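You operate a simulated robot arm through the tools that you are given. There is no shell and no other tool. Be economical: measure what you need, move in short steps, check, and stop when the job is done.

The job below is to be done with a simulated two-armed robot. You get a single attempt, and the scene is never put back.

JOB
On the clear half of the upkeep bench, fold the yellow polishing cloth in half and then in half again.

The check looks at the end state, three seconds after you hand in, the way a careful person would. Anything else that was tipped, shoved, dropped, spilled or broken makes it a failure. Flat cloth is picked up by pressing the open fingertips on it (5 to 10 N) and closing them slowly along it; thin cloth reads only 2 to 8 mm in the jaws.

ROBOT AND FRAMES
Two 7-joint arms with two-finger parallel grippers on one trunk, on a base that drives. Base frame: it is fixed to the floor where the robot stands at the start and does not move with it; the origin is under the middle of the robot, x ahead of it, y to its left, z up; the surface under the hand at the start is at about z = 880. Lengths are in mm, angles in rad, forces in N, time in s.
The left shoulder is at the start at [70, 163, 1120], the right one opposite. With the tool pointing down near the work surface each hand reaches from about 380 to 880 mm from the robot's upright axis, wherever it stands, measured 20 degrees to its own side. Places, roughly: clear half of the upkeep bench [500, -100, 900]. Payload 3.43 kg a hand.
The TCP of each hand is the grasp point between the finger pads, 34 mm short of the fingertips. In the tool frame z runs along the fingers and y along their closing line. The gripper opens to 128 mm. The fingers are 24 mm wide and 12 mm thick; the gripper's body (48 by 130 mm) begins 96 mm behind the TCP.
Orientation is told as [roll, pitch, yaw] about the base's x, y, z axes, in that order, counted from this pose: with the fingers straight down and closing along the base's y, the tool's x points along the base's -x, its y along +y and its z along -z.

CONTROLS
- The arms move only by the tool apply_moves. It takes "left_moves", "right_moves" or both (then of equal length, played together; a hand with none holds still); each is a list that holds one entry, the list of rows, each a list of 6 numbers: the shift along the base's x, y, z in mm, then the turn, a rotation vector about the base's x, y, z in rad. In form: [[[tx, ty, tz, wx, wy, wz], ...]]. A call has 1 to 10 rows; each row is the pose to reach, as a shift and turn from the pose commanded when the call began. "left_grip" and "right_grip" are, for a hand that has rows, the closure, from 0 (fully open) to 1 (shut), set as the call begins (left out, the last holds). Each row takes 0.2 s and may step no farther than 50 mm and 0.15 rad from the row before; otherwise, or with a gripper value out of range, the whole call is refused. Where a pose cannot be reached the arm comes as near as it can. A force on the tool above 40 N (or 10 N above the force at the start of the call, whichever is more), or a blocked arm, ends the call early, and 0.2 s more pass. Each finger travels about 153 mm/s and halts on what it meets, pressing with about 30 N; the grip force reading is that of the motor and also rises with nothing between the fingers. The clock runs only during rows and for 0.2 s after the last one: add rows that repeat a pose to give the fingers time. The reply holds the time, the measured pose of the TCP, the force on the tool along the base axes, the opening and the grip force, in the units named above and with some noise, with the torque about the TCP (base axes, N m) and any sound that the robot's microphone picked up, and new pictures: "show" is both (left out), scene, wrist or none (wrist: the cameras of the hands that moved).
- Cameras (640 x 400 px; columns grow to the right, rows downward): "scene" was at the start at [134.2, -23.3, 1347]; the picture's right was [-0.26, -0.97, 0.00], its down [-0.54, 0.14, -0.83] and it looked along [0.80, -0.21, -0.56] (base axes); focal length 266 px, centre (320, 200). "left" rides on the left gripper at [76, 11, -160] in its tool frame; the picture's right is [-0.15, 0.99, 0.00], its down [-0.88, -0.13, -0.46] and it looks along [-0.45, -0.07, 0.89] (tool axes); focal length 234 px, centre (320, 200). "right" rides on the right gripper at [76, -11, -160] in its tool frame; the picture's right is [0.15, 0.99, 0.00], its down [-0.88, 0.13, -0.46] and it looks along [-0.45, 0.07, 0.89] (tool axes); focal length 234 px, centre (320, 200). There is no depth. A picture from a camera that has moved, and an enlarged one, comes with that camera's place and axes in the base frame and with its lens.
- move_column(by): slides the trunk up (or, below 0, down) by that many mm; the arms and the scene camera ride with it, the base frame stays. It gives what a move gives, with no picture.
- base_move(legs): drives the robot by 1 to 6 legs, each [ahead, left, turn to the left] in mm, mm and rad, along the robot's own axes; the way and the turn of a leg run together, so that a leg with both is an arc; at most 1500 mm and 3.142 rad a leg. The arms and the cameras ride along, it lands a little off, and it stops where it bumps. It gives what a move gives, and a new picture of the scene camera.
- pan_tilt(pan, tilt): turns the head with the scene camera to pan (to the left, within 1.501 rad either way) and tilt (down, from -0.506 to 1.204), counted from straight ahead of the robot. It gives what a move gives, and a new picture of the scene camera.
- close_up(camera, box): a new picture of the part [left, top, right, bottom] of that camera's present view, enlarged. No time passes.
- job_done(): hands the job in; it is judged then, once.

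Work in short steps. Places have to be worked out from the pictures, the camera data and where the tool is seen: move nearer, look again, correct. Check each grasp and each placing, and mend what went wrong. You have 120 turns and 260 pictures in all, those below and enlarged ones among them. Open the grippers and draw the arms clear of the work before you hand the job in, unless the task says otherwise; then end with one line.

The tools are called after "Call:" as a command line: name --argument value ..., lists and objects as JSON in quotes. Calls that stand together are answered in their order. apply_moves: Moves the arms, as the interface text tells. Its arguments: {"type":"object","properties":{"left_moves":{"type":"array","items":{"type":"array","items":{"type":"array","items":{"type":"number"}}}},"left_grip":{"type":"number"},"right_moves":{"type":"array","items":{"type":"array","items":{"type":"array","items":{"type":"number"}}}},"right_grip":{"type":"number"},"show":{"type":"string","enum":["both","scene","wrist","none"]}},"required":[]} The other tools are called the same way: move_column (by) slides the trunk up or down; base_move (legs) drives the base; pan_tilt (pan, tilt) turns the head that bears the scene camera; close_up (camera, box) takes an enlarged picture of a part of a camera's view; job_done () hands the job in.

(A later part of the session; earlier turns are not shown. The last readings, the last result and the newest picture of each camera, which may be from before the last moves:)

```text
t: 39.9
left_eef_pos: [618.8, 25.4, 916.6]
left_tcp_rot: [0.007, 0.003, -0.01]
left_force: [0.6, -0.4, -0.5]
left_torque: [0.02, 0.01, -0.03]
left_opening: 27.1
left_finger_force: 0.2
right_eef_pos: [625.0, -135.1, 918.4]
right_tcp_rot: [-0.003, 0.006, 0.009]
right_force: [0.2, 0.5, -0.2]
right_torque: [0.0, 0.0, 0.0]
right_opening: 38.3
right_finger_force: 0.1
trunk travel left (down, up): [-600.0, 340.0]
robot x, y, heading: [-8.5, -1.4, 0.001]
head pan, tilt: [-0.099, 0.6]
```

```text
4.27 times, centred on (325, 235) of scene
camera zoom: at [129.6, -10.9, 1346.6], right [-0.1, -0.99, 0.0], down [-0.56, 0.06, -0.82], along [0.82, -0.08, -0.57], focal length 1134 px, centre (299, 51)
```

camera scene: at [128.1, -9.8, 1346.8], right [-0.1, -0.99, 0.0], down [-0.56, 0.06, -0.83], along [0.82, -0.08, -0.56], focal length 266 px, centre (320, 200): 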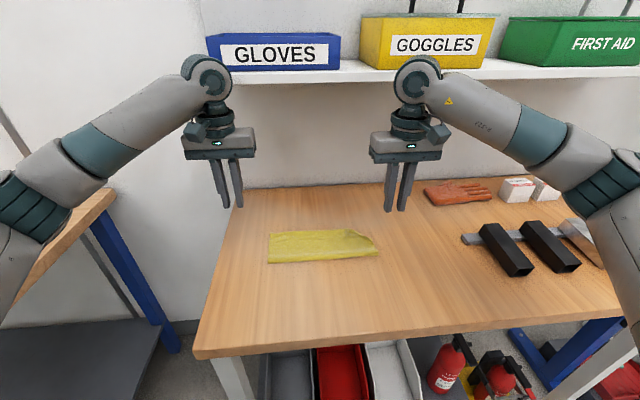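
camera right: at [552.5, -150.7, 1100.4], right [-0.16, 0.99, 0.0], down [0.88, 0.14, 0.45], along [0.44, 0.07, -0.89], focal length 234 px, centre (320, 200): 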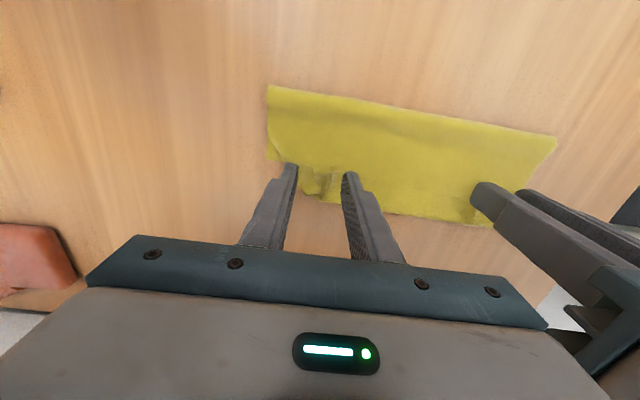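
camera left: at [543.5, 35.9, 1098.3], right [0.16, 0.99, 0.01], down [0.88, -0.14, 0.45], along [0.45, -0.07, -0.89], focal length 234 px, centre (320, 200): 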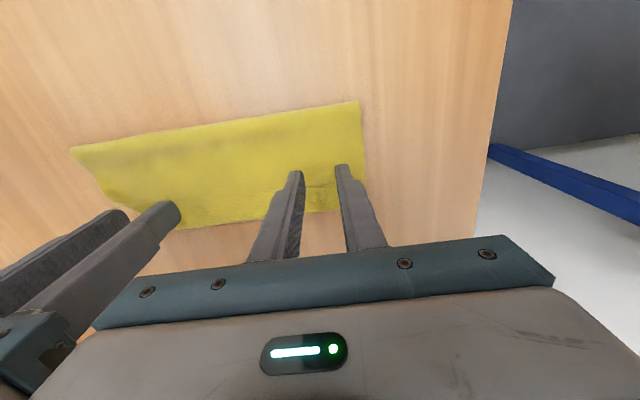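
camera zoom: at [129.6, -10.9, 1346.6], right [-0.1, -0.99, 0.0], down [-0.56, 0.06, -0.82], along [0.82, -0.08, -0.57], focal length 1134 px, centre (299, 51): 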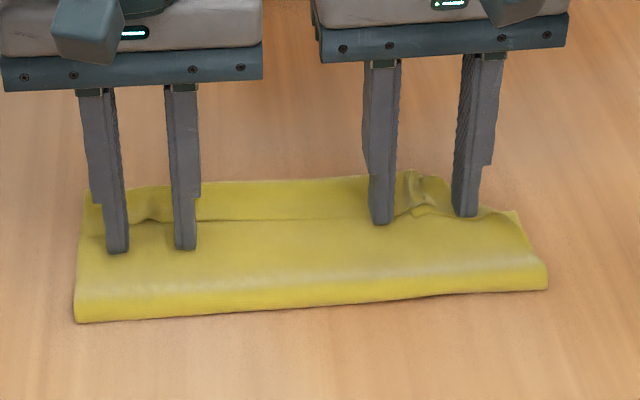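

The left fingers are about 13 mm short of the lip and the right about 8 mm. I'll shift forward, press the left down and close the right on the crumple.

Call:
apply_moves --left_moves '[[[0, 0, 3, 0, 0, 0], [13, 0, 3, 0, 0, 0], [13, 0, 0, 0, 0, 0], [13, 0, -2.3, 0, 0, 0], [13, 0, -2.3, 0, 0, 0]]]' --right_moves '[[[8, 0, 0, 0, 0, 0], [8, 0, -1, 0, 0, 0], [8, 0, -1.5, 0, 0, 0], [8, 0, -2, 0, 0, 0], [8, 0, -2, 0, 0, 0]]]' --show "none"

Call:
apply_moves --right_moves '[[[0, 0, 0, 0, 0, 0], [0, 0, 0, 0, 0, 0]]]' --right_grip 0.85 --show "none"

Call:
close_up --camera "scene" --box '[250, 190, 400, 280]'

```text
t: 41.1
left_eef_pos: [631.8, 26.5, 916.7]
left_tcp_rot: [0.006, -0.003, -0.01]
left_force: [1.1, -1.6, 8.0]
left_torque: [-0.02, -0.03, 0.04]
left_opening: 26.8
left_finger_force: 0.0
right_eef_pos: [633.5, -135.9, 916.9]
right_tcp_rot: [-0.004, 0.005, 0.011]
right_force: [0.3, 0.4, 0.4]
right_torque: [0.02, -0.01, 0.01]
right_opening: 38.4
right_finger_force: 0.1
trunk travel left (down, up): [-600.0, 340.0]
robot x, y, heading: [-10.8, -2.6, 0.001]
head pan, tilt: [-0.099, 0.6]
```

```text
t: 41.7
left_eef_pos: [630.7, 25.1, 914.1]
left_tcp_rot: [0.004, -0.002, -0.009]
left_force: [3.2, -0.7, 13.6]
left_torque: [-0.06, -0.13, 0.03]
left_opening: 26.6
left_finger_force: 0.1
right_eef_pos: [632.4, -135.1, 918.1]
right_tcp_rot: [-0.005, 0.004, 0.011]
right_force: [-0.2, -0.2, -0.1]
right_torque: [0.01, -0.04, -0.01]
right_opening: 19.3
right_finger_force: 0.0
trunk travel left (down, up): [-600.0, 340.0]
robot x, y, heading: [-8.3, -2.2, 0.002]
head pan, tilt: [-0.099, 0.6]
```

```text
4.27 times, centred on (325, 235) of scene
camera zoom: at [128.5, -11.1, 1346.8], right [-0.1, -0.99, 0.0], down [-0.56, 0.06, -0.83], along [0.82, -0.08, -0.56], focal length 1134 px, centre (299, 51)
```

zoom: 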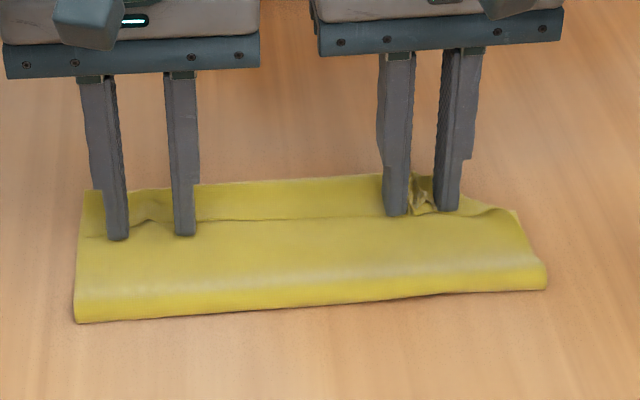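

Good: the left presses on the lip end at about 13 N and the right is closing around the crumple. I'll close both in steps.

Call:
apply_moves --left_moves '[[[0, 0, 0, 0, 0, 0], [0, 0, 0, 0, 0, 0]]]' --right_moves '[[[0, 0, -0.5, 0, 0, 0], [0, 0, -0.5, 0, 0, 0]]]' --left_grip 0.83 --right_grip 0.93 --show "none"

Call:
apply_moves --left_moves '[[[0, 0, 0, 0, 0, 0], [0, 0, 0, 0, 0, 0]]]' --right_moves '[[[0, 0, 0, 0, 0, 0], [0, 0, 0, 0, 0, 0]]]' --left_grip 0.87 --right_grip 1.0 --show "none"

Call:
apply_moves --left_moves '[[[0, 0, 0, 0, 0, 0], [0, 0, 0, 0, 0, 0]]]' --left_grip 0.91 --show "none"

Call:
close_up --camera "scene" --box '[250, 190, 400, 280]'

```text
t: 42.3
left_eef_pos: [630.2, 25.4, 915.0]
left_tcp_rot: [0.006, -0.001, -0.009]
left_force: [1.9, -0.6, 14.6]
left_torque: [-0.06, -0.11, 0.0]
left_opening: 20.6
left_finger_force: 0.1
right_eef_pos: [632.6, -135.1, 917.0]
right_tcp_rot: [-0.004, 0.005, 0.01]
right_force: [-0.2, 0.6, 1.0]
right_torque: [0.05, 0.02, -0.01]
right_opening: 9.2
right_finger_force: 0.5
trunk travel left (down, up): [-600.0, 340.0]
robot x, y, heading: [-5.5, 1.9, -0.005]
head pan, tilt: [-0.099, 0.6]
```

```text
t: 42.9
left_eef_pos: [630.5, 25.2, 915.9]
left_tcp_rot: [0.005, 0.0, -0.011]
left_force: [1.0, -2.5, 16.0]
left_torque: [-0.07, -0.1, 0.03]
left_opening: 16.2
left_finger_force: 0.1
right_eef_pos: [633.1, -135.0, 916.4]
right_tcp_rot: [-0.004, 0.006, 0.01]
right_force: [0.7, 2.4, 2.2]
right_torque: [0.07, -0.01, 0.02]
right_opening: 2.4
right_finger_force: 30.6
trunk travel left (down, up): [-600.0, 340.0]
robot x, y, heading: [-9.9, -6.1, -0.002]
head pan, tilt: [-0.099, 0.6]
```

```text
t: 43.5
left_eef_pos: [629.9, 25.0, 915.2]
left_tcp_rot: [0.006, -0.001, -0.011]
left_force: [1.4, -4.4, 17.0]
left_torque: [-0.13, -0.04, 0.01]
left_opening: 11.8
left_finger_force: 0.3
right_eef_pos: [633.1, -134.9, 917.0]
right_tcp_rot: [-0.004, 0.005, 0.012]
right_force: [-0.5, 3.5, 1.1]
right_torque: [0.08, 0.0, 0.01]
right_opening: 2.7
right_finger_force: 29.9
trunk travel left (down, up): [-600.0, 340.0]
robot x, y, heading: [-7.3, -3.3, -0.002]
head pan, tilt: [-0.099, 0.6]
```

```text
4.27 times, centred on (325, 235) of scene
camera zoom: at [127.7, -11.1, 1346.9], right [-0.1, -0.99, 0.0], down [-0.56, 0.06, -0.83], along [0.82, -0.08, -0.56], focal length 1134 px, centre (299, 51)
```

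zoom: 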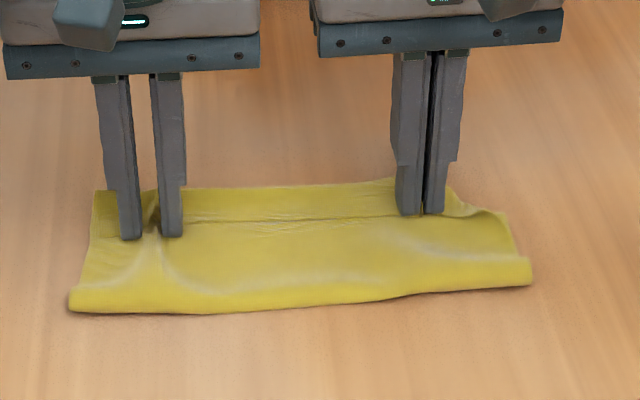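

The right holds at 2.7 mm. The left ridge is taking in the lower layers as well, so I'll release the left and withdraw it. Then I'll use the right to peel its corner up and back toward the robot.

Call:
apply_moves --left_moves '[[[0, 0, 0, 0, 0, 0], [0, 0, 10, 0, 0, 0], [0, 0, 50, 0, 0, 0], [0, 50, 60, 0, 0, 0], [0, 100, 60, 0, 0, 0], [-30, 130, 60, 0, 0, 0]]]' --left_grip 0.75 --show "none"

Call:
apply_moves --right_moves '[[[0, 0, 15, 0, 0, 0], [-10, -5, 35, 0, 0, 0], [-30, -8, 55, 0, 0, 0], [-60, -10, 70, 0, 0, 0], [-60, -10, 70, 0, 0, 0]]]' --show "scene"

Call:
close_up --camera "scene" --box '[250, 190, 400, 280]'

```text
refused: row 4 steps farther than a row can; nothing moved
```

```text
t: 44.7
left_eef_pos: [629.0, 26.8, 915.6]
left_tcp_rot: [0.006, -0.002, -0.011]
left_force: [-3.7, -4.4, 20.3]
left_torque: [-0.2, 0.13, -0.02]
left_opening: 8.1
left_finger_force: 0.0
right_eef_pos: [573.0, -145.7, 986.2]
right_tcp_rot: [-0.005, 0.006, 0.011]
right_force: [3.5, 7.5, -3.2]
right_torque: [0.25, -0.1, -0.01]
right_opening: 2.3
right_finger_force: 29.9
trunk travel left (down, up): [-600.0, 340.0]
robot x, y, heading: [-6.0, -0.2, -0.001]
head pan, tilt: [-0.099, 0.6]
camera scene: at [127.4, -10.2, 1346.9], right [-0.1, -0.99, 0.0], down [-0.56, 0.06, -0.83], along [0.82, -0.08, -0.56], focal length 266 px, centre (320, 200)
```

scene: 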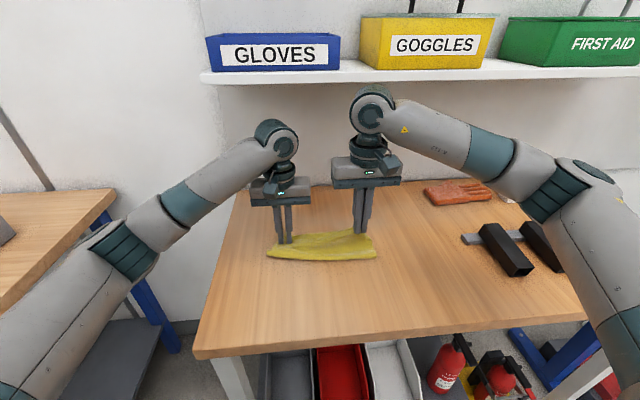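

```text
4.27 times, centred on (325, 235) of scene
camera zoom: at [127.4, -10.2, 1346.9], right [-0.1, -0.99, 0.0], down [-0.56, 0.06, -0.83], along [0.82, -0.08, -0.56], focal length 1134 px, centre (299, 51)
```

zoom: 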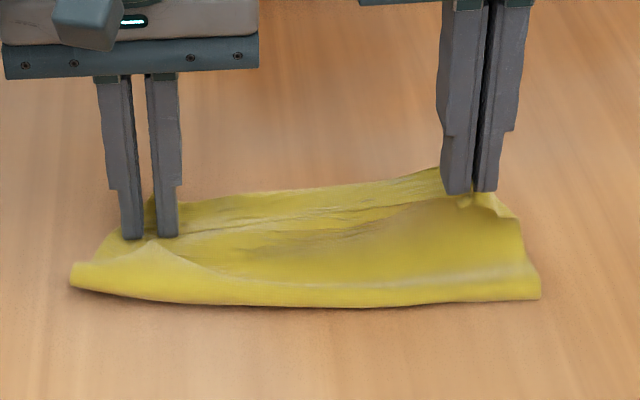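

The right is lifting its corner well. My left withdrawal was refused because one row stepped too far, so I'll redo it in smaller steps.

Call:
apply_moves --left_moves '[[[0, 0, 0, 0, 0, 0], [0, 0, 12, 0, 0, 0], [0, 0, 50, 0, 0, 0], [0, 35, 70, 0, 0, 0], [0, 80, 70, 0, 0, 0], [-10, 125, 70, 0, 0, 0]]]' --left_grip 0.75 --show "none"

Call:
apply_moves --right_moves '[[[-40, -2, 8, 0, 0, 0], [-80, -4, 5, 0, 0, 0], [-110, -8, -8, 0, 0, 0], [-135, -12, -28, 0, 0, 0], [-135, -12, -28, 0, 0, 0]]]' --show "none"

Call:
close_up --camera "scene" --box '[220, 180, 420, 310]'

```text
t: 46.1
left_eef_pos: [622.1, 152.1, 985.1]
left_tcp_rot: [0.006, 0.002, -0.013]
left_force: [0.7, 1.3, -0.8]
left_torque: [0.01, -0.02, -0.01]
left_opening: 31.9
left_finger_force: 0.1
right_eef_pos: [573.4, -143.3, 984.3]
right_tcp_rot: [-0.006, 0.009, 0.011]
right_force: [0.6, -0.2, 0.3]
right_torque: [-0.05, -0.02, -0.02]
right_opening: 2.2
right_finger_force: 30.4
trunk travel left (down, up): [-600.0, 340.0]
robot x, y, heading: [-8.8, -2.5, -0.007]
head pan, tilt: [-0.099, 0.6]
```

```text
t: 47.3
left_eef_pos: [622.2, 151.2, 984.7]
left_tcp_rot: [0.006, 0.001, -0.011]
left_force: [0.3, -0.2, 0.2]
left_torque: [-0.02, 0.01, 0.01]
left_opening: 32.3
left_finger_force: 0.1
right_eef_pos: [437.1, -158.2, 957.4]
right_tcp_rot: [-0.006, 0.006, 0.009]
right_force: [0.1, -0.1, 0.7]
right_torque: [0.03, 0.01, 0.0]
right_opening: 2.7
right_finger_force: 29.6
trunk travel left (down, up): [-600.0, 340.0]
robot x, y, heading: [-10.6, -0.9, -0.006]
head pan, tilt: [-0.099, 0.6]
```

```text
3.08 times, centred on (320, 245) of scene
camera zoom: at [129.9, -10.7, 1346.6], right [-0.1, -0.99, 0.0], down [-0.56, 0.06, -0.82], along [0.82, -0.08, -0.57], focal length 818 px, centre (320, 62)
```

zoom: 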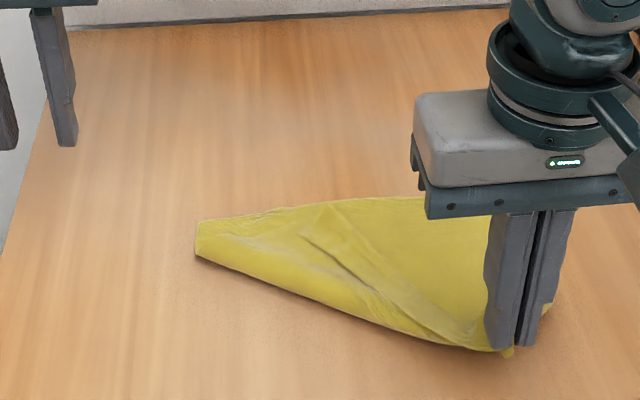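

The cloth is unfolding from the right, with the left part still folded over. I'll keep drawing the right corner back and down.

Call:
apply_moves --right_moves '[[[-8, -8, -8, 0, 0, 0], [-16, -14, -18, 0, 0, 0], [-22, -20, -32, 0, 0, 0], [-24, -22, -36, 0, 0, 0], [-24, -22, -36, 0, 0, 0]]]' --show "none"

Call:
pan_tilt --pan -0.1 --tilt 0.85

Call:
close_up --camera "left" --box '[0, 60, 320, 260]'

```text
t: 48.5
left_eef_pos: [620.3, 150.8, 984.9]
left_tcp_rot: [0.008, 0.001, -0.011]
left_force: [0.3, 0.5, -0.1]
left_torque: [0.01, 0.03, 0.03]
left_opening: 31.8
left_finger_force: 0.0
right_eef_pos: [415.2, -180.0, 921.7]
right_tcp_rot: [-0.005, 0.006, 0.01]
right_force: [0.0, -0.3, 0.0]
right_torque: [-0.02, 0.0, -0.02]
right_opening: 2.4
right_finger_force: 29.8
trunk travel left (down, up): [-600.0, 340.0]
robot x, y, heading: [-4.9, -2.0, -0.002]
head pan, tilt: [-0.099, 0.6]
```

```text
t: 49.2
left_eef_pos: [621.9, 151.0, 984.8]
left_tcp_rot: [0.005, 0.002, -0.009]
left_force: [0.4, 0.5, 0.9]
left_torque: [0.0, 0.01, 0.02]
left_opening: 31.8
left_finger_force: 0.2
right_eef_pos: [414.4, -179.6, 922.1]
right_tcp_rot: [-0.005, 0.006, 0.011]
right_force: [0.5, 0.0, -0.8]
right_torque: [-0.03, -0.03, 0.0]
right_opening: 2.2
right_finger_force: 30.5
trunk travel left (down, up): [-600.0, 340.0]
robot x, y, heading: [-7.4, 0.8, -0.004]
head pan, tilt: [-0.099, 0.85]
camera scene: at [119.5, -9.9, 1325.8], right [-0.1, -0.99, 0.0], down [-0.75, 0.08, -0.66], along [0.66, -0.07, -0.75], focal length 266 px, centre (320, 200)
```

scene: 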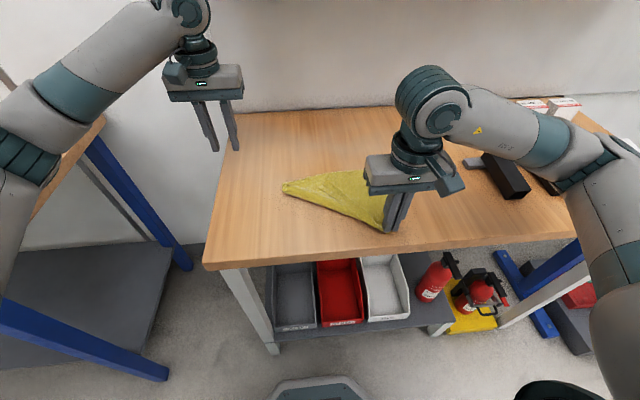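

```text
2.00 times, centred on (160, 160) of left
camera zoom: at [546.9, 161.7, 1144.5], right [0.16, 0.99, 0.01], down [0.88, -0.14, 0.45], along [0.45, -0.07, -0.89], focal length 468 px, centre (640, 280)
```

zoom: 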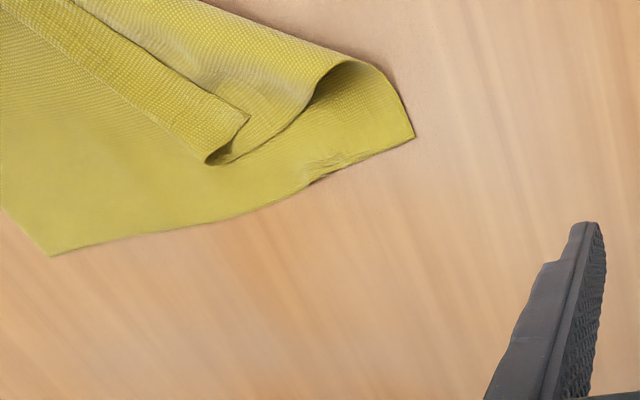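

The left wrist view shows the lip's left corner on top at about (548, -41), facing the robot. Pulling it toward the robot by friction will unroll it, so I'll set the closed left fingertips on the flap and drag.

Call:
apply_moves --left_moves '[[[-10, -45, 0, 0, 0, 0], [-20, -90, 0, 0, 0, 0], [-35, -135, 0, 0, 0, 0], [-50, -175, 0, 0, 0, 0], [-64, -205, -15, 0, 0, 0], [-64, -208, -45, 0, 0, 0], [-64, -208, -60, 0, 0, 0], [-64, -208, -60, 0, 0, 0]]]' --left_grip 0.9 --show "both"

Call:
close_up --camera "left" --box '[160, 60, 480, 260]'

```text
t: 51.0
left_eef_pos: [556.3, -58.0, 924.3]
left_tcp_rot: [0.006, 0.001, -0.01]
left_force: [-0.6, 0.3, 0.3]
left_torque: [-0.01, -0.03, -0.02]
left_opening: 12.9
left_finger_force: 0.1
right_eef_pos: [414.6, -178.8, 921.5]
right_tcp_rot: [-0.005, 0.007, 0.011]
right_force: [0.6, 0.0, -1.3]
right_torque: [-0.03, 0.03, 0.0]
right_opening: 2.3
right_finger_force: 30.0
trunk travel left (down, up): [-600.0, 340.0]
robot x, y, heading: [-8.7, -0.8, -0.001]
head pan, tilt: [-0.099, 0.85]
camera scene: at [119.4, -9.9, 1325.7], right [-0.1, -0.99, 0.0], down [-0.75, 0.08, -0.66], along [0.66, -0.07, -0.75], focal length 266 px, centre (320, 200)
camera left: at [482.0, -47.2, 1084.7], right [0.16, 0.99, 0.01], down [0.88, -0.14, 0.45], along [0.45, -0.07, -0.89], focal length 234 px, centre (320, 200)
```

scene: 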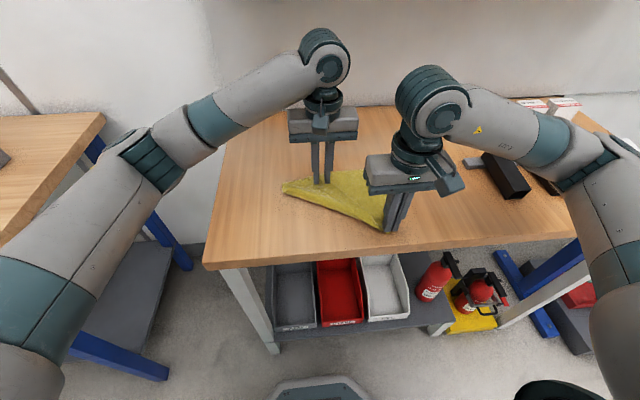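
left: 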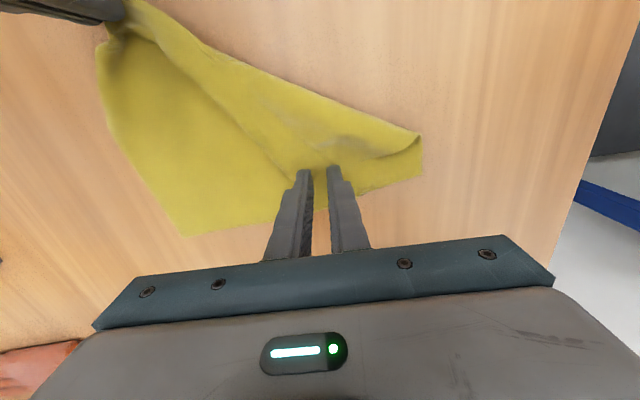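

```text
2.00 times, centred on (320, 160) of left
camera zoom: at [482.0, -47.2, 1084.7], right [0.16, 0.99, 0.01], down [0.88, -0.14, 0.45], along [0.45, -0.07, -0.89], focal length 468 px, centre (320, 280)
```

zoom: 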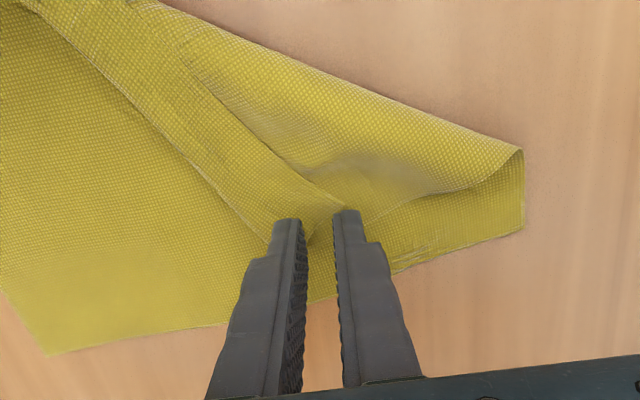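

The flap corner is just beside the right finger. I'll shift 9 mm nearer and 12 mm right, press gently, then drag diagonally (−x, +y), square to the fold line.

Call:
apply_moves --left_moves '[[[-9, -12, 0, 0, 0, 0], [-9, -12, -3, 0, 0, 0], [-9, -12, -5, 0, 0, 0], [-9, -12, -6, 0, 0, 0], [-9, -12, -6, 0, 0, 0]]]' --show "none"

Call:
close_up --camera "left" --box '[160, 60, 480, 260]'

```text
t: 52.2
left_eef_pos: [547.6, -69.5, 918.3]
left_tcp_rot: [0.007, 0.003, -0.011]
left_force: [-0.5, 0.7, 0.5]
left_torque: [0.01, 0.0, -0.01]
left_opening: 13.0
left_finger_force: 0.0
right_eef_pos: [414.6, -179.1, 922.8]
right_tcp_rot: [-0.003, 0.005, 0.011]
right_force: [0.2, -0.6, 0.1]
right_torque: [0.01, 0.01, 0.03]
right_opening: 2.3
right_finger_force: 30.2
trunk travel left (down, up): [-600.0, 340.0]
robot x, y, heading: [-10.1, -1.5, -0.004]
head pan, tilt: [-0.099, 0.85]
```

```text
2.00 times, centred on (320, 160) of left
camera zoom: at [472.6, -58.8, 1078.4], right [0.16, 0.99, 0.01], down [0.88, -0.14, 0.45], along [0.45, -0.07, -0.89], focal length 468 px, centre (320, 280)
```

zoom: 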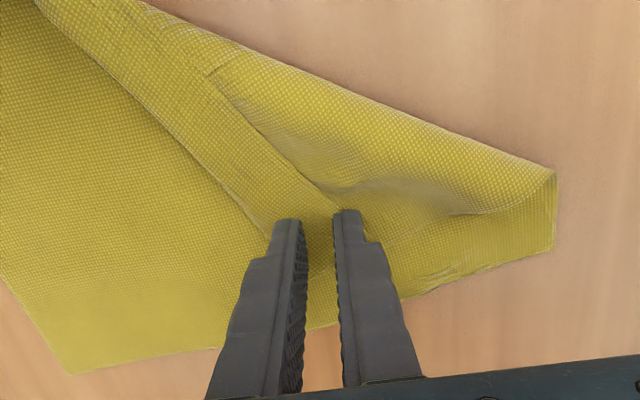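

Call:
apply_moves --left_moves '[[[-4, 0, -1, 0, 0, 0], [-4, 0, -2.5, 0, 0, 0], [-4, 0, -2.5, 0, 0, 0]]]' --left_grip 0.84 --show "none"

Call:
apply_moves --left_moves '[[[0, 0, 0, 0, 0, 0], [0, 0, 0, 0, 0, 0]]]' --left_grip 0.89 --show "none"

Call:
close_up --camera "left" --box '[200, 90, 440, 240]'

```text
t: 53.0
left_eef_pos: [543.6, -70.4, 916.3]
left_tcp_rot: [0.008, 0.001, -0.011]
left_force: [0.6, -0.1, 1.9]
left_torque: [-0.01, -0.04, 0.01]
left_opening: 20.3
left_finger_force: 0.0
right_eef_pos: [414.4, -179.8, 921.5]
right_tcp_rot: [-0.004, 0.008, 0.01]
right_force: [0.0, -0.3, 0.5]
right_torque: [-0.01, -0.01, -0.02]
right_opening: 2.4
right_finger_force: 29.9
trunk travel left (down, up): [-600.0, 340.0]
robot x, y, heading: [-5.8, -0.4, 0.0]
head pan, tilt: [-0.099, 0.85]
```

```text
t: 53.6
left_eef_pos: [542.6, -70.1, 917.5]
left_tcp_rot: [0.008, 0.003, -0.01]
left_force: [-0.2, 0.7, 0.7]
left_torque: [0.0, 0.01, 0.0]
left_opening: 13.9
left_finger_force: 0.1
right_eef_pos: [413.9, -178.8, 922.4]
right_tcp_rot: [-0.003, 0.007, 0.01]
right_force: [-0.2, 0.3, -1.2]
right_torque: [-0.03, 0.01, 0.01]
right_opening: 2.3
right_finger_force: 30.4
trunk travel left (down, up): [-600.0, 340.0]
robot x, y, heading: [-3.3, -1.4, -0.002]
head pan, tilt: [-0.099, 0.85]
```

```text
2.67 times, centred on (320, 165) of left
camera zoom: at [468.6, -58.5, 1076.2], right [0.16, 0.99, 0.01], down [0.88, -0.14, 0.45], along [0.45, -0.07, -0.89], focal length 624 px, centre (320, 293)
```

zoom: 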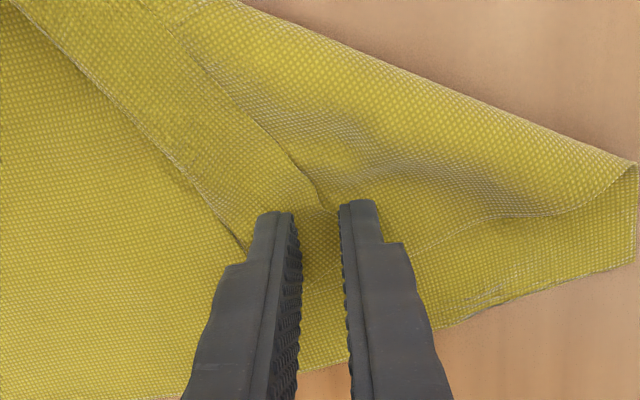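

The fingers straddle the flap corner with little pressure. I'll press 1.3 mm more while reopening slightly, then close.

Call:
apply_moves --left_moves '[[[-4, -5, 3, 0, 0, 0], [-4, -5, 0, 0, 0, 0], [-4, -5, -1.3, 0, 0, 0], [-4, -5, -1.3, 0, 0, 0]]]' --left_grip 0.82 --show "none"

Call:
apply_moves --left_moves '[[[0, 0, -0.3, 0, 0, 0], [0, 0, -0.3, 0, 0, 0]]]' --left_grip 0.87 --show "none"

Call:
apply_moves --left_moves '[[[0, 0, -0.3, 0, 0, 0], [0, 0, -0.3, 0, 0, 0]]]' --left_grip 0.92 --show "none"

Call:
close_up --camera "left" --box '[200, 90, 440, 240]'

```text
t: 54.6
left_eef_pos: [538.3, -75.3, 916.3]
left_tcp_rot: [0.006, -0.001, -0.012]
left_force: [0.0, -0.3, 8.0]
left_torque: [-0.09, 0.0, 0.02]
left_opening: 22.8
left_finger_force: 0.1
right_eef_pos: [414.3, -179.3, 922.4]
right_tcp_rot: [-0.007, 0.006, 0.01]
right_force: [-1.3, -0.5, -0.1]
right_torque: [-0.01, 0.01, 0.02]
right_opening: 2.7
right_finger_force: 30.1
trunk travel left (down, up): [-600.0, 340.0]
robot x, y, heading: [-6.7, 2.1, -0.004]
head pan, tilt: [-0.099, 0.85]
```

```text
t: 55.2
left_eef_pos: [540.0, -75.6, 915.5]
left_tcp_rot: [0.006, -0.003, -0.011]
left_force: [1.9, 0.6, 14.0]
left_torque: [-0.04, -0.06, 0.03]
left_opening: 15.7
left_finger_force: 0.0
right_eef_pos: [414.8, -178.4, 922.9]
right_tcp_rot: [-0.005, 0.004, 0.009]
right_force: [0.1, -0.1, -0.4]
right_torque: [0.01, -0.03, 0.01]
right_opening: 2.3
right_finger_force: 29.7
trunk travel left (down, up): [-600.0, 340.0]
robot x, y, heading: [-6.1, -0.8, -0.001]
head pan, tilt: [-0.099, 0.85]
```

```text
t: 55.8
left_eef_pos: [539.3, -75.1, 915.1]
left_tcp_rot: [0.005, -0.004, -0.011]
left_force: [2.4, 0.2, 21.1]
left_torque: [-0.08, -0.09, 0.04]
left_opening: 8.9
left_finger_force: 0.1
right_eef_pos: [413.0, -179.5, 923.2]
right_tcp_rot: [-0.006, 0.005, 0.01]
right_force: [-0.2, -0.7, -0.6]
right_torque: [0.0, 0.01, 0.02]
right_opening: 2.5
right_finger_force: 30.0
trunk travel left (down, up): [-600.0, 340.0]
robot x, y, heading: [-10.9, -1.1, -0.003]
head pan, tilt: [-0.099, 0.85]
```

```text
2.67 times, centred on (320, 165) of left
camera zoom: at [463.4, -63.4, 1075.3], right [0.16, 0.99, 0.01], down [0.88, -0.14, 0.46], along [0.45, -0.07, -0.89], focal length 624 px, centre (320, 293)
```

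zoom: 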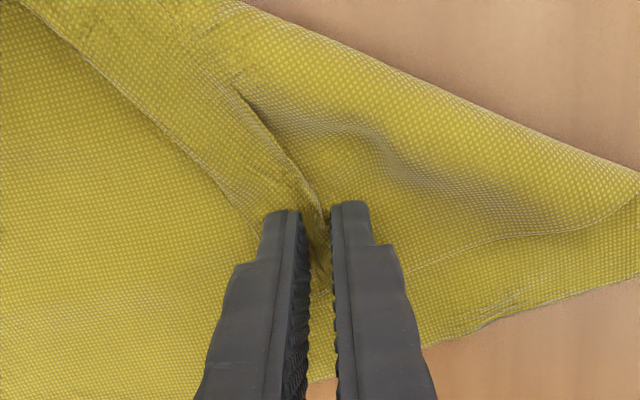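

The flap edge is gathering between the fingers. I'll close fully and check.

Call:
apply_moves --left_moves '[[[0, 0, 0.3, 0, 0, 0], [0, 0, 0.3, 0, 0, 0], [0, 0, 0.3, 0, 0, 0]]]' --left_grip 1.0 --show "none"

Call:
apply_moves --left_moves '[[[0, 0, 15, 0, 0, 0], [-10, 8, 30, 0, 0, 0], [-25, 20, 40, 0, 0, 0], [-25, 20, 40, 0, 0, 0]]]' --show "none"

Call:
close_up --camera "left" --box '[160, 60, 480, 260]'

Call:
close_up --camera "scene" --box '[230, 120, 430, 250]'

```text
t: 56.6
left_eef_pos: [537.9, -75.3, 915.1]
left_tcp_rot: [0.005, -0.003, -0.009]
left_force: [0.3, -1.0, 23.2]
left_torque: [-0.12, -0.06, 0.05]
left_opening: 1.6
left_finger_force: 30.3
right_eef_pos: [414.4, -179.0, 922.8]
right_tcp_rot: [-0.005, 0.004, 0.01]
right_force: [0.0, 0.8, 0.3]
right_torque: [-0.04, -0.01, -0.01]
right_opening: 2.4
right_finger_force: 30.0
trunk travel left (down, up): [-600.0, 340.0]
robot x, y, heading: [-4.6, -4.1, -0.004]
head pan, tilt: [-0.099, 0.85]
```

```text
t: 57.6
left_eef_pos: [514.5, -53.8, 953.9]
left_tcp_rot: [0.007, 0.002, -0.01]
left_force: [0.2, -0.3, -0.1]
left_torque: [0.0, 0.02, 0.02]
left_opening: 1.0
left_finger_force: 30.3
right_eef_pos: [414.9, -178.8, 922.8]
right_tcp_rot: [-0.004, 0.008, 0.011]
right_force: [-0.2, -0.5, 0.0]
right_torque: [0.0, 0.01, 0.02]
right_opening: 2.4
right_finger_force: 29.8
trunk travel left (down, up): [-600.0, 340.0]
robot x, y, heading: [-7.7, 0.1, -0.0]
head pan, tilt: [-0.099, 0.85]
```

```text
2.00 times, centred on (320, 160) of left
camera zoom: at [439.5, -43.5, 1114.3], right [0.16, 0.99, 0.01], down [0.88, -0.14, 0.45], along [0.45, -0.07, -0.89], focal length 468 px, centre (320, 280)
```

zoom: 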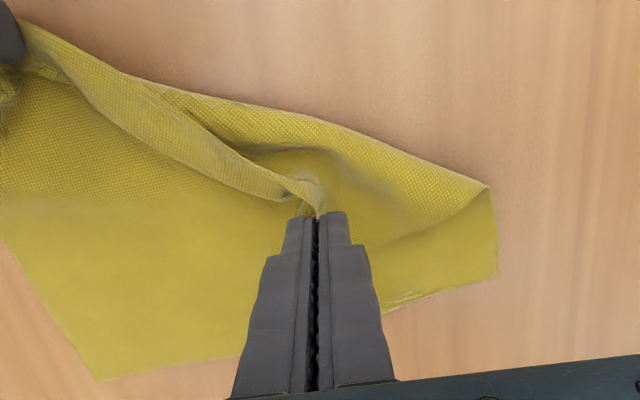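

```text
3.08 times, centred on (330, 185) of scene
camera zoom: at [119.4, -10.3, 1325.7], right [-0.1, -0.99, 0.0], down [-0.75, 0.08, -0.66], along [0.66, -0.07, -0.75], focal length 818 px, centre (289, 246)
```

zoom: 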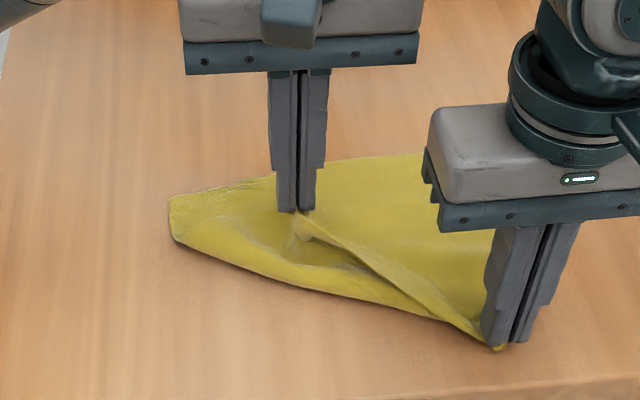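

The left now holds the flap corner. I'll carry it up and back to the robot side, level with the right hand, to unroll the cloth.

Call:
apply_moves --left_moves '[[[-15, 8, 15, 0, 0, 0], [-35, 15, 25, 0, 0, 0], [-60, 22, 25, 0, 0, 0], [-80, 28, 10, 0, 0, 0], [-95, 32, -12, 0, 0, 0], [-100, 34, -28, 0, 0, 0], [-100, 34, -28, 0, 0, 0]]]' --show "scene"

Call:
close_up --camera "left" --box '[0, 60, 520, 280]'

```text
t: 59.2
left_eef_pos: [414.5, -20.7, 926.9]
left_tcp_rot: [0.006, 0.002, -0.01]
left_force: [-0.3, -0.4, 0.5]
left_torque: [-0.03, 0.0, 0.0]
left_opening: 1.4
left_finger_force: 29.6
right_eef_pos: [414.7, -179.8, 921.6]
right_tcp_rot: [-0.002, 0.007, 0.011]
right_force: [0.0, -0.4, -0.4]
right_torque: [0.03, 0.0, 0.02]
right_opening: 2.1
right_finger_force: 30.0
trunk travel left (down, up): [-600.0, 340.0]
robot x, y, heading: [-6.4, 1.2, -0.004]
head pan, tilt: [-0.099, 0.85]
camera scene: at [119.3, -10.0, 1325.7], right [-0.1, -0.99, 0.0], down [-0.75, 0.08, -0.66], along [0.66, -0.07, -0.75], focal length 266 px, centre (320, 200)
```

scene: 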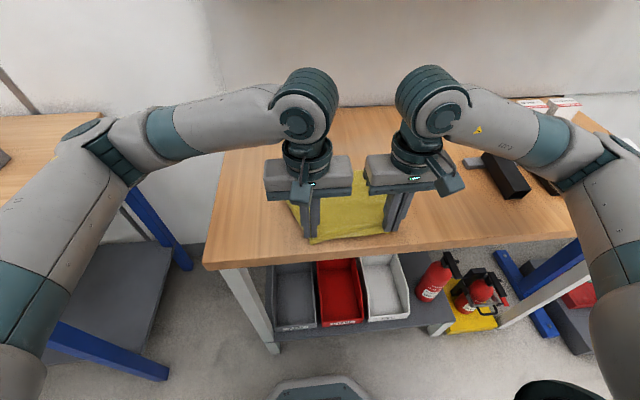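

```text
1.23 times, centred on (260, 170) of left
camera zoom: at [339.7, -9.9, 1085.7], right [0.16, 0.99, 0.01], down [0.88, -0.14, 0.45], along [0.45, -0.07, -0.89], focal length 288 px, centre (394, 237)
```

zoom: 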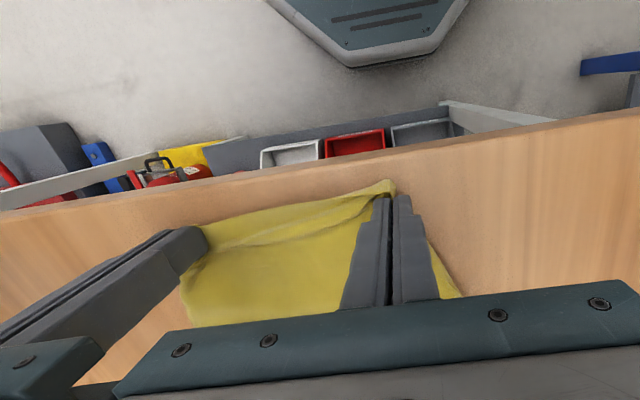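

The cloth is unfolded again. I'll lower both hands, spread the near edge slightly and pull it toward the robot a little to flatten the sheet, then check.

Call:
apply_moves --left_moves '[[[-3, 2, -3, 0, 0, 0], [-6, 4, -8, 0, 0, 0], [-10, 5, -9, 0, 0, 0], [-14, 5, -9, 0, 0, 0], [-14, 5, -9, 0, 0, 0]]]' --right_moves '[[[-3, -1, -3, 0, 0, 0], [-6, -2, -4, 0, 0, 0], [-10, -3, -4, 0, 0, 0], [-14, -3, -4, 0, 0, 0], [-14, -3, -4, 0, 0, 0]]]' --show "wrist"

```text
t: 60.4
left_eef_pos: [401.8, -16.8, 916.2]
left_tcp_rot: [0.007, 0.002, -0.011]
left_force: [1.4, -6.3, 1.0]
left_torque: [-0.19, -0.02, 0.13]
left_opening: 1.3
left_finger_force: 29.8
right_eef_pos: [401.4, -181.0, 918.2]
right_tcp_rot: [-0.004, 0.008, 0.013]
right_force: [-0.8, 5.5, -0.1]
right_torque: [0.24, 0.04, 0.01]
right_opening: 2.4
right_finger_force: 30.2
trunk travel left (down, up): [-600.0, 340.0]
robot x, y, heading: [-7.0, 2.7, -0.001]
head pan, tilt: [-0.099, 0.85]
camera right: at [326.0, -192.4, 1077.7], right [-0.16, 0.99, 0.0], down [0.88, 0.14, 0.45], along [0.44, 0.07, -0.89], focal length 234 px, centre (320, 200)
camera left: at [325.9, -4.7, 1077.0], right [0.16, 0.99, 0.01], down [0.88, -0.14, 0.45], along [0.45, -0.07, -0.89], focal length 234 px, centre (320, 200)
```

right: 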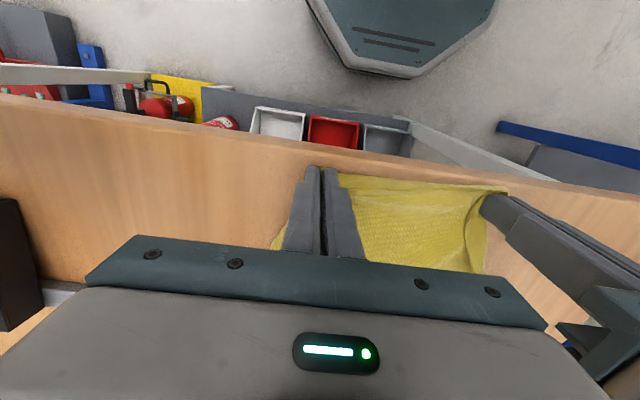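
left: 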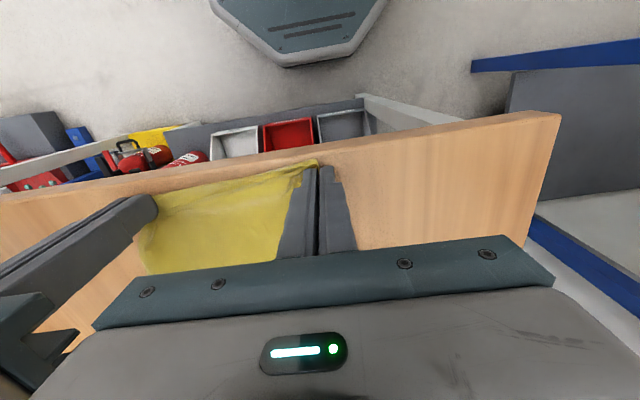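

The sheet is drawn out flat with its near edge at x about 395. I'll release both, lift away and look at the whole cloth.

Call:
apply_moves --left_moves '[[[0, 0, 0, 0, 0, 0], [0, 0, 0, 0, 0, 0], [0, 0, 15, 0, 0, 0], [0, 20, 50, 0, 0, 0], [0, 65, 60, 0, 0, 0], [0, 110, 65, 0, 0, 0], [0, 155, 70, 0, 0, 0], [0, 190, 80, 0, 0, 0]]]' --right_moves '[[[0, 0, 0, 0, 0, 0], [0, 0, 0, 0, 0, 0], [0, 0, 15, 0, 0, 0], [0, -20, 50, 0, 0, 0], [0, -65, 60, 0, 0, 0], [0, -110, 65, 0, 0, 0], [0, -130, 70, 0, 0, 0], [0, -130, 70, 0, 0, 0]]]' --left_grip 0.78 --right_grip 0.78 --show "scene"

Call:
close_up --camera "scene" --box '[250, 130, 430, 260]'

```text
t: 62.2
left_eef_pos: [400.8, 174.6, 997.0]
left_tcp_rot: [0.005, 0.001, -0.011]
left_force: [0.0, 0.0, -1.4]
left_torque: [0.01, -0.02, 0.0]
left_opening: 28.0
left_finger_force: 0.0
right_eef_pos: [400.5, -311.0, 987.3]
right_tcp_rot: [-0.006, 0.008, 0.01]
right_force: [0.9, -0.1, 0.1]
right_torque: [-0.01, -0.03, -0.01]
right_opening: 28.0
right_finger_force: 0.1
trunk travel left (down, up): [-600.0, 340.0]
robot x, y, heading: [-8.4, 2.4, -0.003]
head pan, tilt: [-0.099, 0.85]
camera scene: at [118.8, -8.7, 1325.8], right [-0.1, -0.99, 0.0], down [-0.75, 0.08, -0.66], along [0.66, -0.07, -0.75], focal length 266 px, centre (320, 200)
```

scene: 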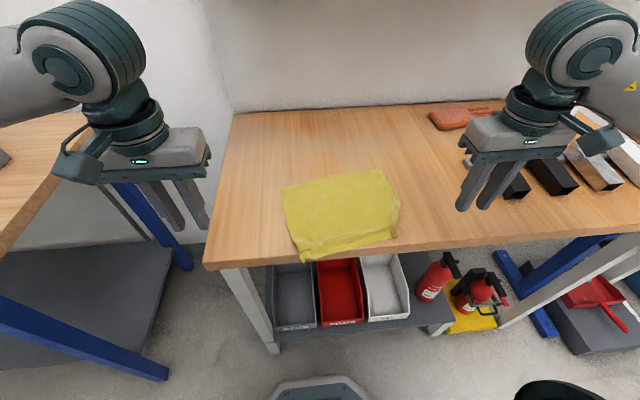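

```text
3.08 times, centred on (340, 195) of scene
camera zoom: at [118.8, -8.7, 1325.8], right [-0.1, -0.99, 0.0], down [-0.75, 0.08, -0.66], along [0.66, -0.07, -0.75], focal length 818 px, centre (258, 215)
```

zoom: 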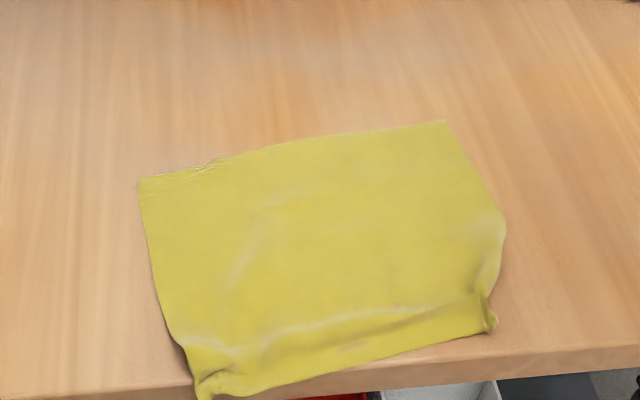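

The far edge is clean, the cloth is turned by about 0.155 rad, and the near edge is wrinkled. New plan: grip the far corners, drag the cloth forward and square (which also pulls the wrinkles out), then fold far to near with the fingers tilting naturally and release in mid-air. First I'll back the base off 110 mm for room.

Call:
base_move --legs '[[-110, 0, 0]]'

```text
t: 63.4
left_eef_pos: [291.8, 174.2, 996.9]
left_tcp_rot: [0.008, 0.002, -0.01]
left_force: [-0.1, -0.5, 0.1]
left_torque: [-0.02, -0.01, 0.0]
left_opening: 28.2
left_finger_force: 0.1
right_eef_pos: [291.9, -311.4, 988.2]
right_tcp_rot: [-0.001, 0.006, 0.012]
right_force: [-0.7, 0.2, 0.0]
right_torque: [0.01, -0.05, 0.01]
right_opening: 28.4
right_finger_force: 0.0
trunk travel left (down, up): [-600.0, 340.0]
robot x, y, heading: [-116.1, 1.6, 0.002]
head pan, tilt: [-0.099, 0.85]
camera scene: at [10.3, -9.7, 1325.7], right [-0.1, -0.99, 0.0], down [-0.75, 0.08, -0.66], along [0.66, -0.07, -0.75], focal length 266 px, centre (320, 200)
```

scene: 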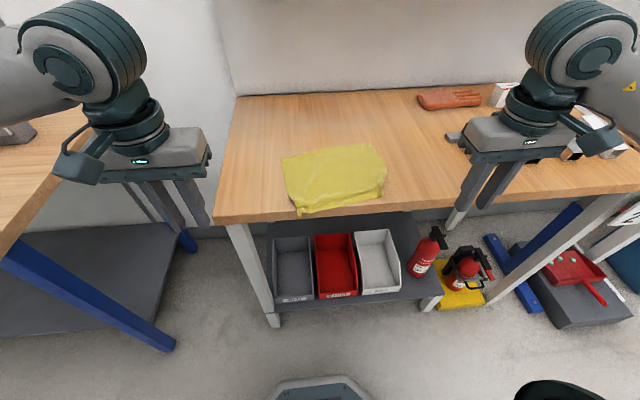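

Call:
apply_moves --left_moves '[[[38, -20, 10, 0, 0, 0.03], [76, -40, 10, 0, 0, 0.06], [114, -60, 10, 0, 0, 0.09], [152, -85, 5, 0, 0, 0.12], [190, -110, 0, 0, 0, 0.15], [225, -138, -10, 0, 0, 0.165], [262, -166, -25, 0, 0, 0.165], [266, -166, -45, 0, 0, 0.165], [266, -166, -45, 0, 0, 0.165]]]' --right_moves '[[[42, 10, 10, 0, 0, 0.03], [84, 20, 10, 0, 0, 0.06], [126, 35, 10, 0, 0, 0.09], [168, 55, 10, 0, 0, 0.12], [210, 80, 5, 0, 0, 0.14], [252, 105, 0, 0, 0, 0.145], [292, 128, -15, 0, 0, 0.145], [296, 128, -36, 0, 0, 0.145], [296, 128, -36, 0, 0, 0.145]]]' --left_grip 0.79 --right_grip 0.79 --show "wrist"

Call:
pan_tilt --pan -0.1 --tilt 0.65

```text
t: 65.4
left_eef_pos: [558.2, 8.5, 951.9]
left_tcp_rot: [0.007, 0.002, 0.152]
left_force: [-0.4, 0.1, 0.2]
left_torque: [0.02, -0.01, 0.0]
left_opening: 26.9
left_finger_force: 0.0
right_eef_pos: [588.4, -183.6, 950.4]
right_tcp_rot: [-0.006, 0.007, 0.154]
right_force: [0.1, 0.6, -0.4]
right_torque: [-0.01, -0.02, 0.01]
right_opening: 26.6
right_finger_force: 0.1
trunk travel left (down, up): [-600.0, 340.0]
robot x, y, heading: [-119.7, -2.6, -0.003]
head pan, tilt: [-0.099, 0.85]
camera right: at [516.1, -204.4, 1110.6], right [-0.3, 0.95, 0.0], down [0.85, 0.27, 0.45], along [0.43, 0.13, -0.89], focal length 234 px, centre (320, 200)
camera left: at [482.3, 7.3, 1111.6], right [-0.01, 1.0, 0.01], down [0.89, 0.0, 0.45], along [0.45, 0.01, -0.89], focal length 234 px, centre (320, 200)
```

right: 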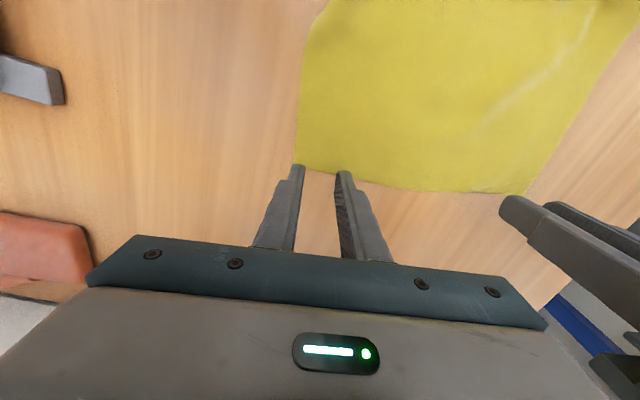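
left: 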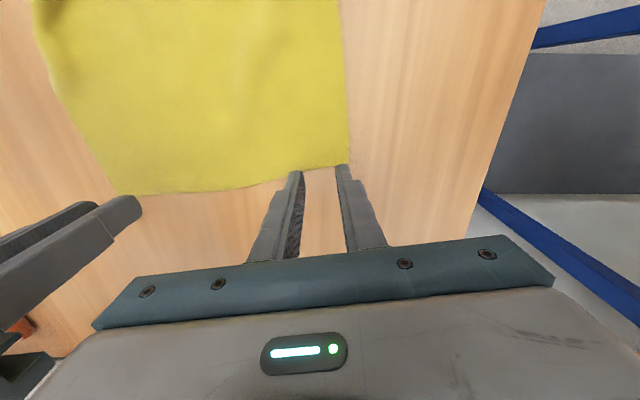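

```text
t: 66.2
left_eef_pos: [558.9, 9.2, 951.7]
left_tcp_rot: [0.008, 0.001, 0.153]
left_force: [0.1, 0.8, 0.3]
left_torque: [0.01, -0.03, -0.01]
left_opening: 26.7
left_finger_force: 0.1
right_eef_pos: [588.2, -182.7, 950.6]
right_tcp_rot: [-0.004, 0.006, 0.154]
right_force: [-0.2, -1.0, -0.8]
right_torque: [0.0, 0.02, -0.01]
right_opening: 26.9
right_finger_force: 0.1
trunk travel left (down, up): [-600.0, 340.0]
robot x, y, heading: [-114.8, -0.8, -0.005]
head pan, tilt: [-0.099, 0.649]
camera scene: at [19.5, -10.5, 1342.3], right [-0.1, -0.99, 0.0], down [-0.6, 0.06, -0.8], along [0.79, -0.08, -0.61], focal length 266 px, centre (320, 200)
```

scene: 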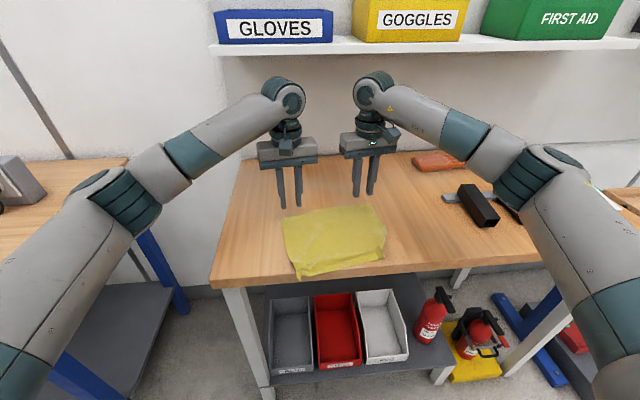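

The corners check out at (558, 35) and (601, -206). I'll fine-adjust both hands and press down.

Call:
apply_moves --left_moves '[[[0, -4, -15, 0, 0, 0], [0, -4, -28, 0, 0, 0], [0, -4, -34, 0, 0, 0], [0, -4, -36, 0, 0, 0], [0, -4, -36, 0, 0, 0]]]' --right_moves '[[[7, 6, -15, 0, 0, 0], [7, 6, -27, 0, 0, 0], [7, 6, -33, 0, 0, 0], [7, 6, -35, 0, 0, 0], [7, 6, -35, 0, 0, 0]]]' --show "none"

Call:
close_up --camera "left" --box '[240, 130, 420, 270]'

Call:
close_up --camera "right" --box '[240, 130, 420, 270]'

```text
t: 67.4
left_eef_pos: [558.0, 4.8, 915.9]
left_tcp_rot: [0.006, 0.001, 0.154]
left_force: [-0.8, 0.0, 0.3]
left_torque: [0.01, -0.02, -0.02]
left_opening: 27.0
left_finger_force: 0.1
right_eef_pos: [594.9, -176.9, 915.8]
right_tcp_rot: [-0.006, 0.005, 0.155]
right_force: [0.1, -0.2, 0.6]
right_torque: [0.01, 0.0, -0.01]
right_opening: 26.9
right_finger_force: 0.1
trunk travel left (down, up): [-600.0, 340.0]
robot x, y, heading: [-115.3, -1.2, -0.0]
head pan, tilt: [-0.099, 0.649]
```

```text
2.86 times, centred on (330, 200) of left
camera zoom: at [482.3, 3.2, 1076.3], right [-0.01, 1.0, 0.01], down [0.89, 0.0, 0.45], along [0.45, 0.01, -0.89], focal length 669 px, centre (291, 200)
```

zoom: 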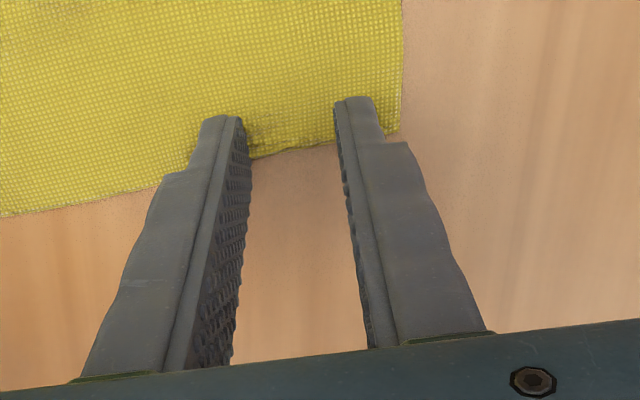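

```text
2.86 times, centred on (330, 200) of right
camera zoom: at [522.6, -198.8, 1075.7], right [-0.3, 0.95, 0.0], down [0.85, 0.27, 0.45], along [0.43, 0.13, -0.89], focal length 669 px, centre (291, 200)
```

zoom: 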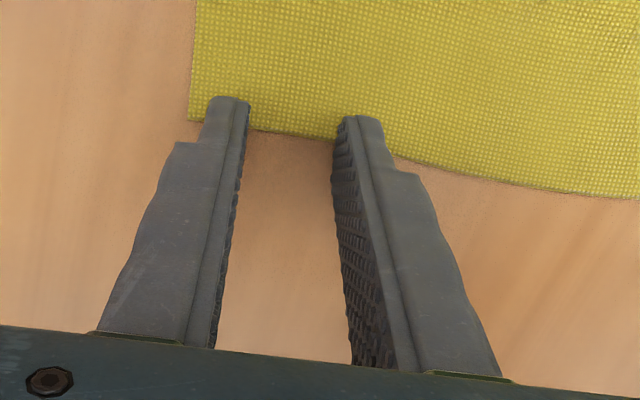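

Overlap is about 17 mm on the left and 10 mm on the right, which I'll even out slightly. Then press.

Call:
apply_moves --left_moves '[[[4, 0, 0, 0, 0, 0], [4, 0, -1.2, 0, 0, 0], [4, 0, -2, 0, 0, 0], [4, 0, -2, 0, 0, 0]]]' --right_moves '[[[-3, 0, 0, 0, 0, 0], [-3, 0, -1.2, 0, 0, 0], [-3, 0, -2, 0, 0, 0], [-3, 0, -2, 0, 0, 0]]]' --show "none"

```text
t: 68.4
left_eef_pos: [562.7, 5.0, 916.0]
left_tcp_rot: [0.004, 0.001, 0.156]
left_force: [0.8, 0.2, 6.8]
left_torque: [-0.13, -0.02, 0.06]
left_opening: 26.5
left_finger_force: 0.1
right_eef_pos: [593.5, -177.1, 915.2]
right_tcp_rot: [-0.003, 0.006, 0.155]
right_force: [0.1, -0.5, 1.7]
right_torque: [0.02, 0.01, -0.03]
right_opening: 26.9
right_finger_force: 0.0
trunk travel left (down, up): [-600.0, 340.0]
robot x, y, heading: [-119.4, -1.7, -0.003]
head pan, tilt: [-0.099, 0.649]
```

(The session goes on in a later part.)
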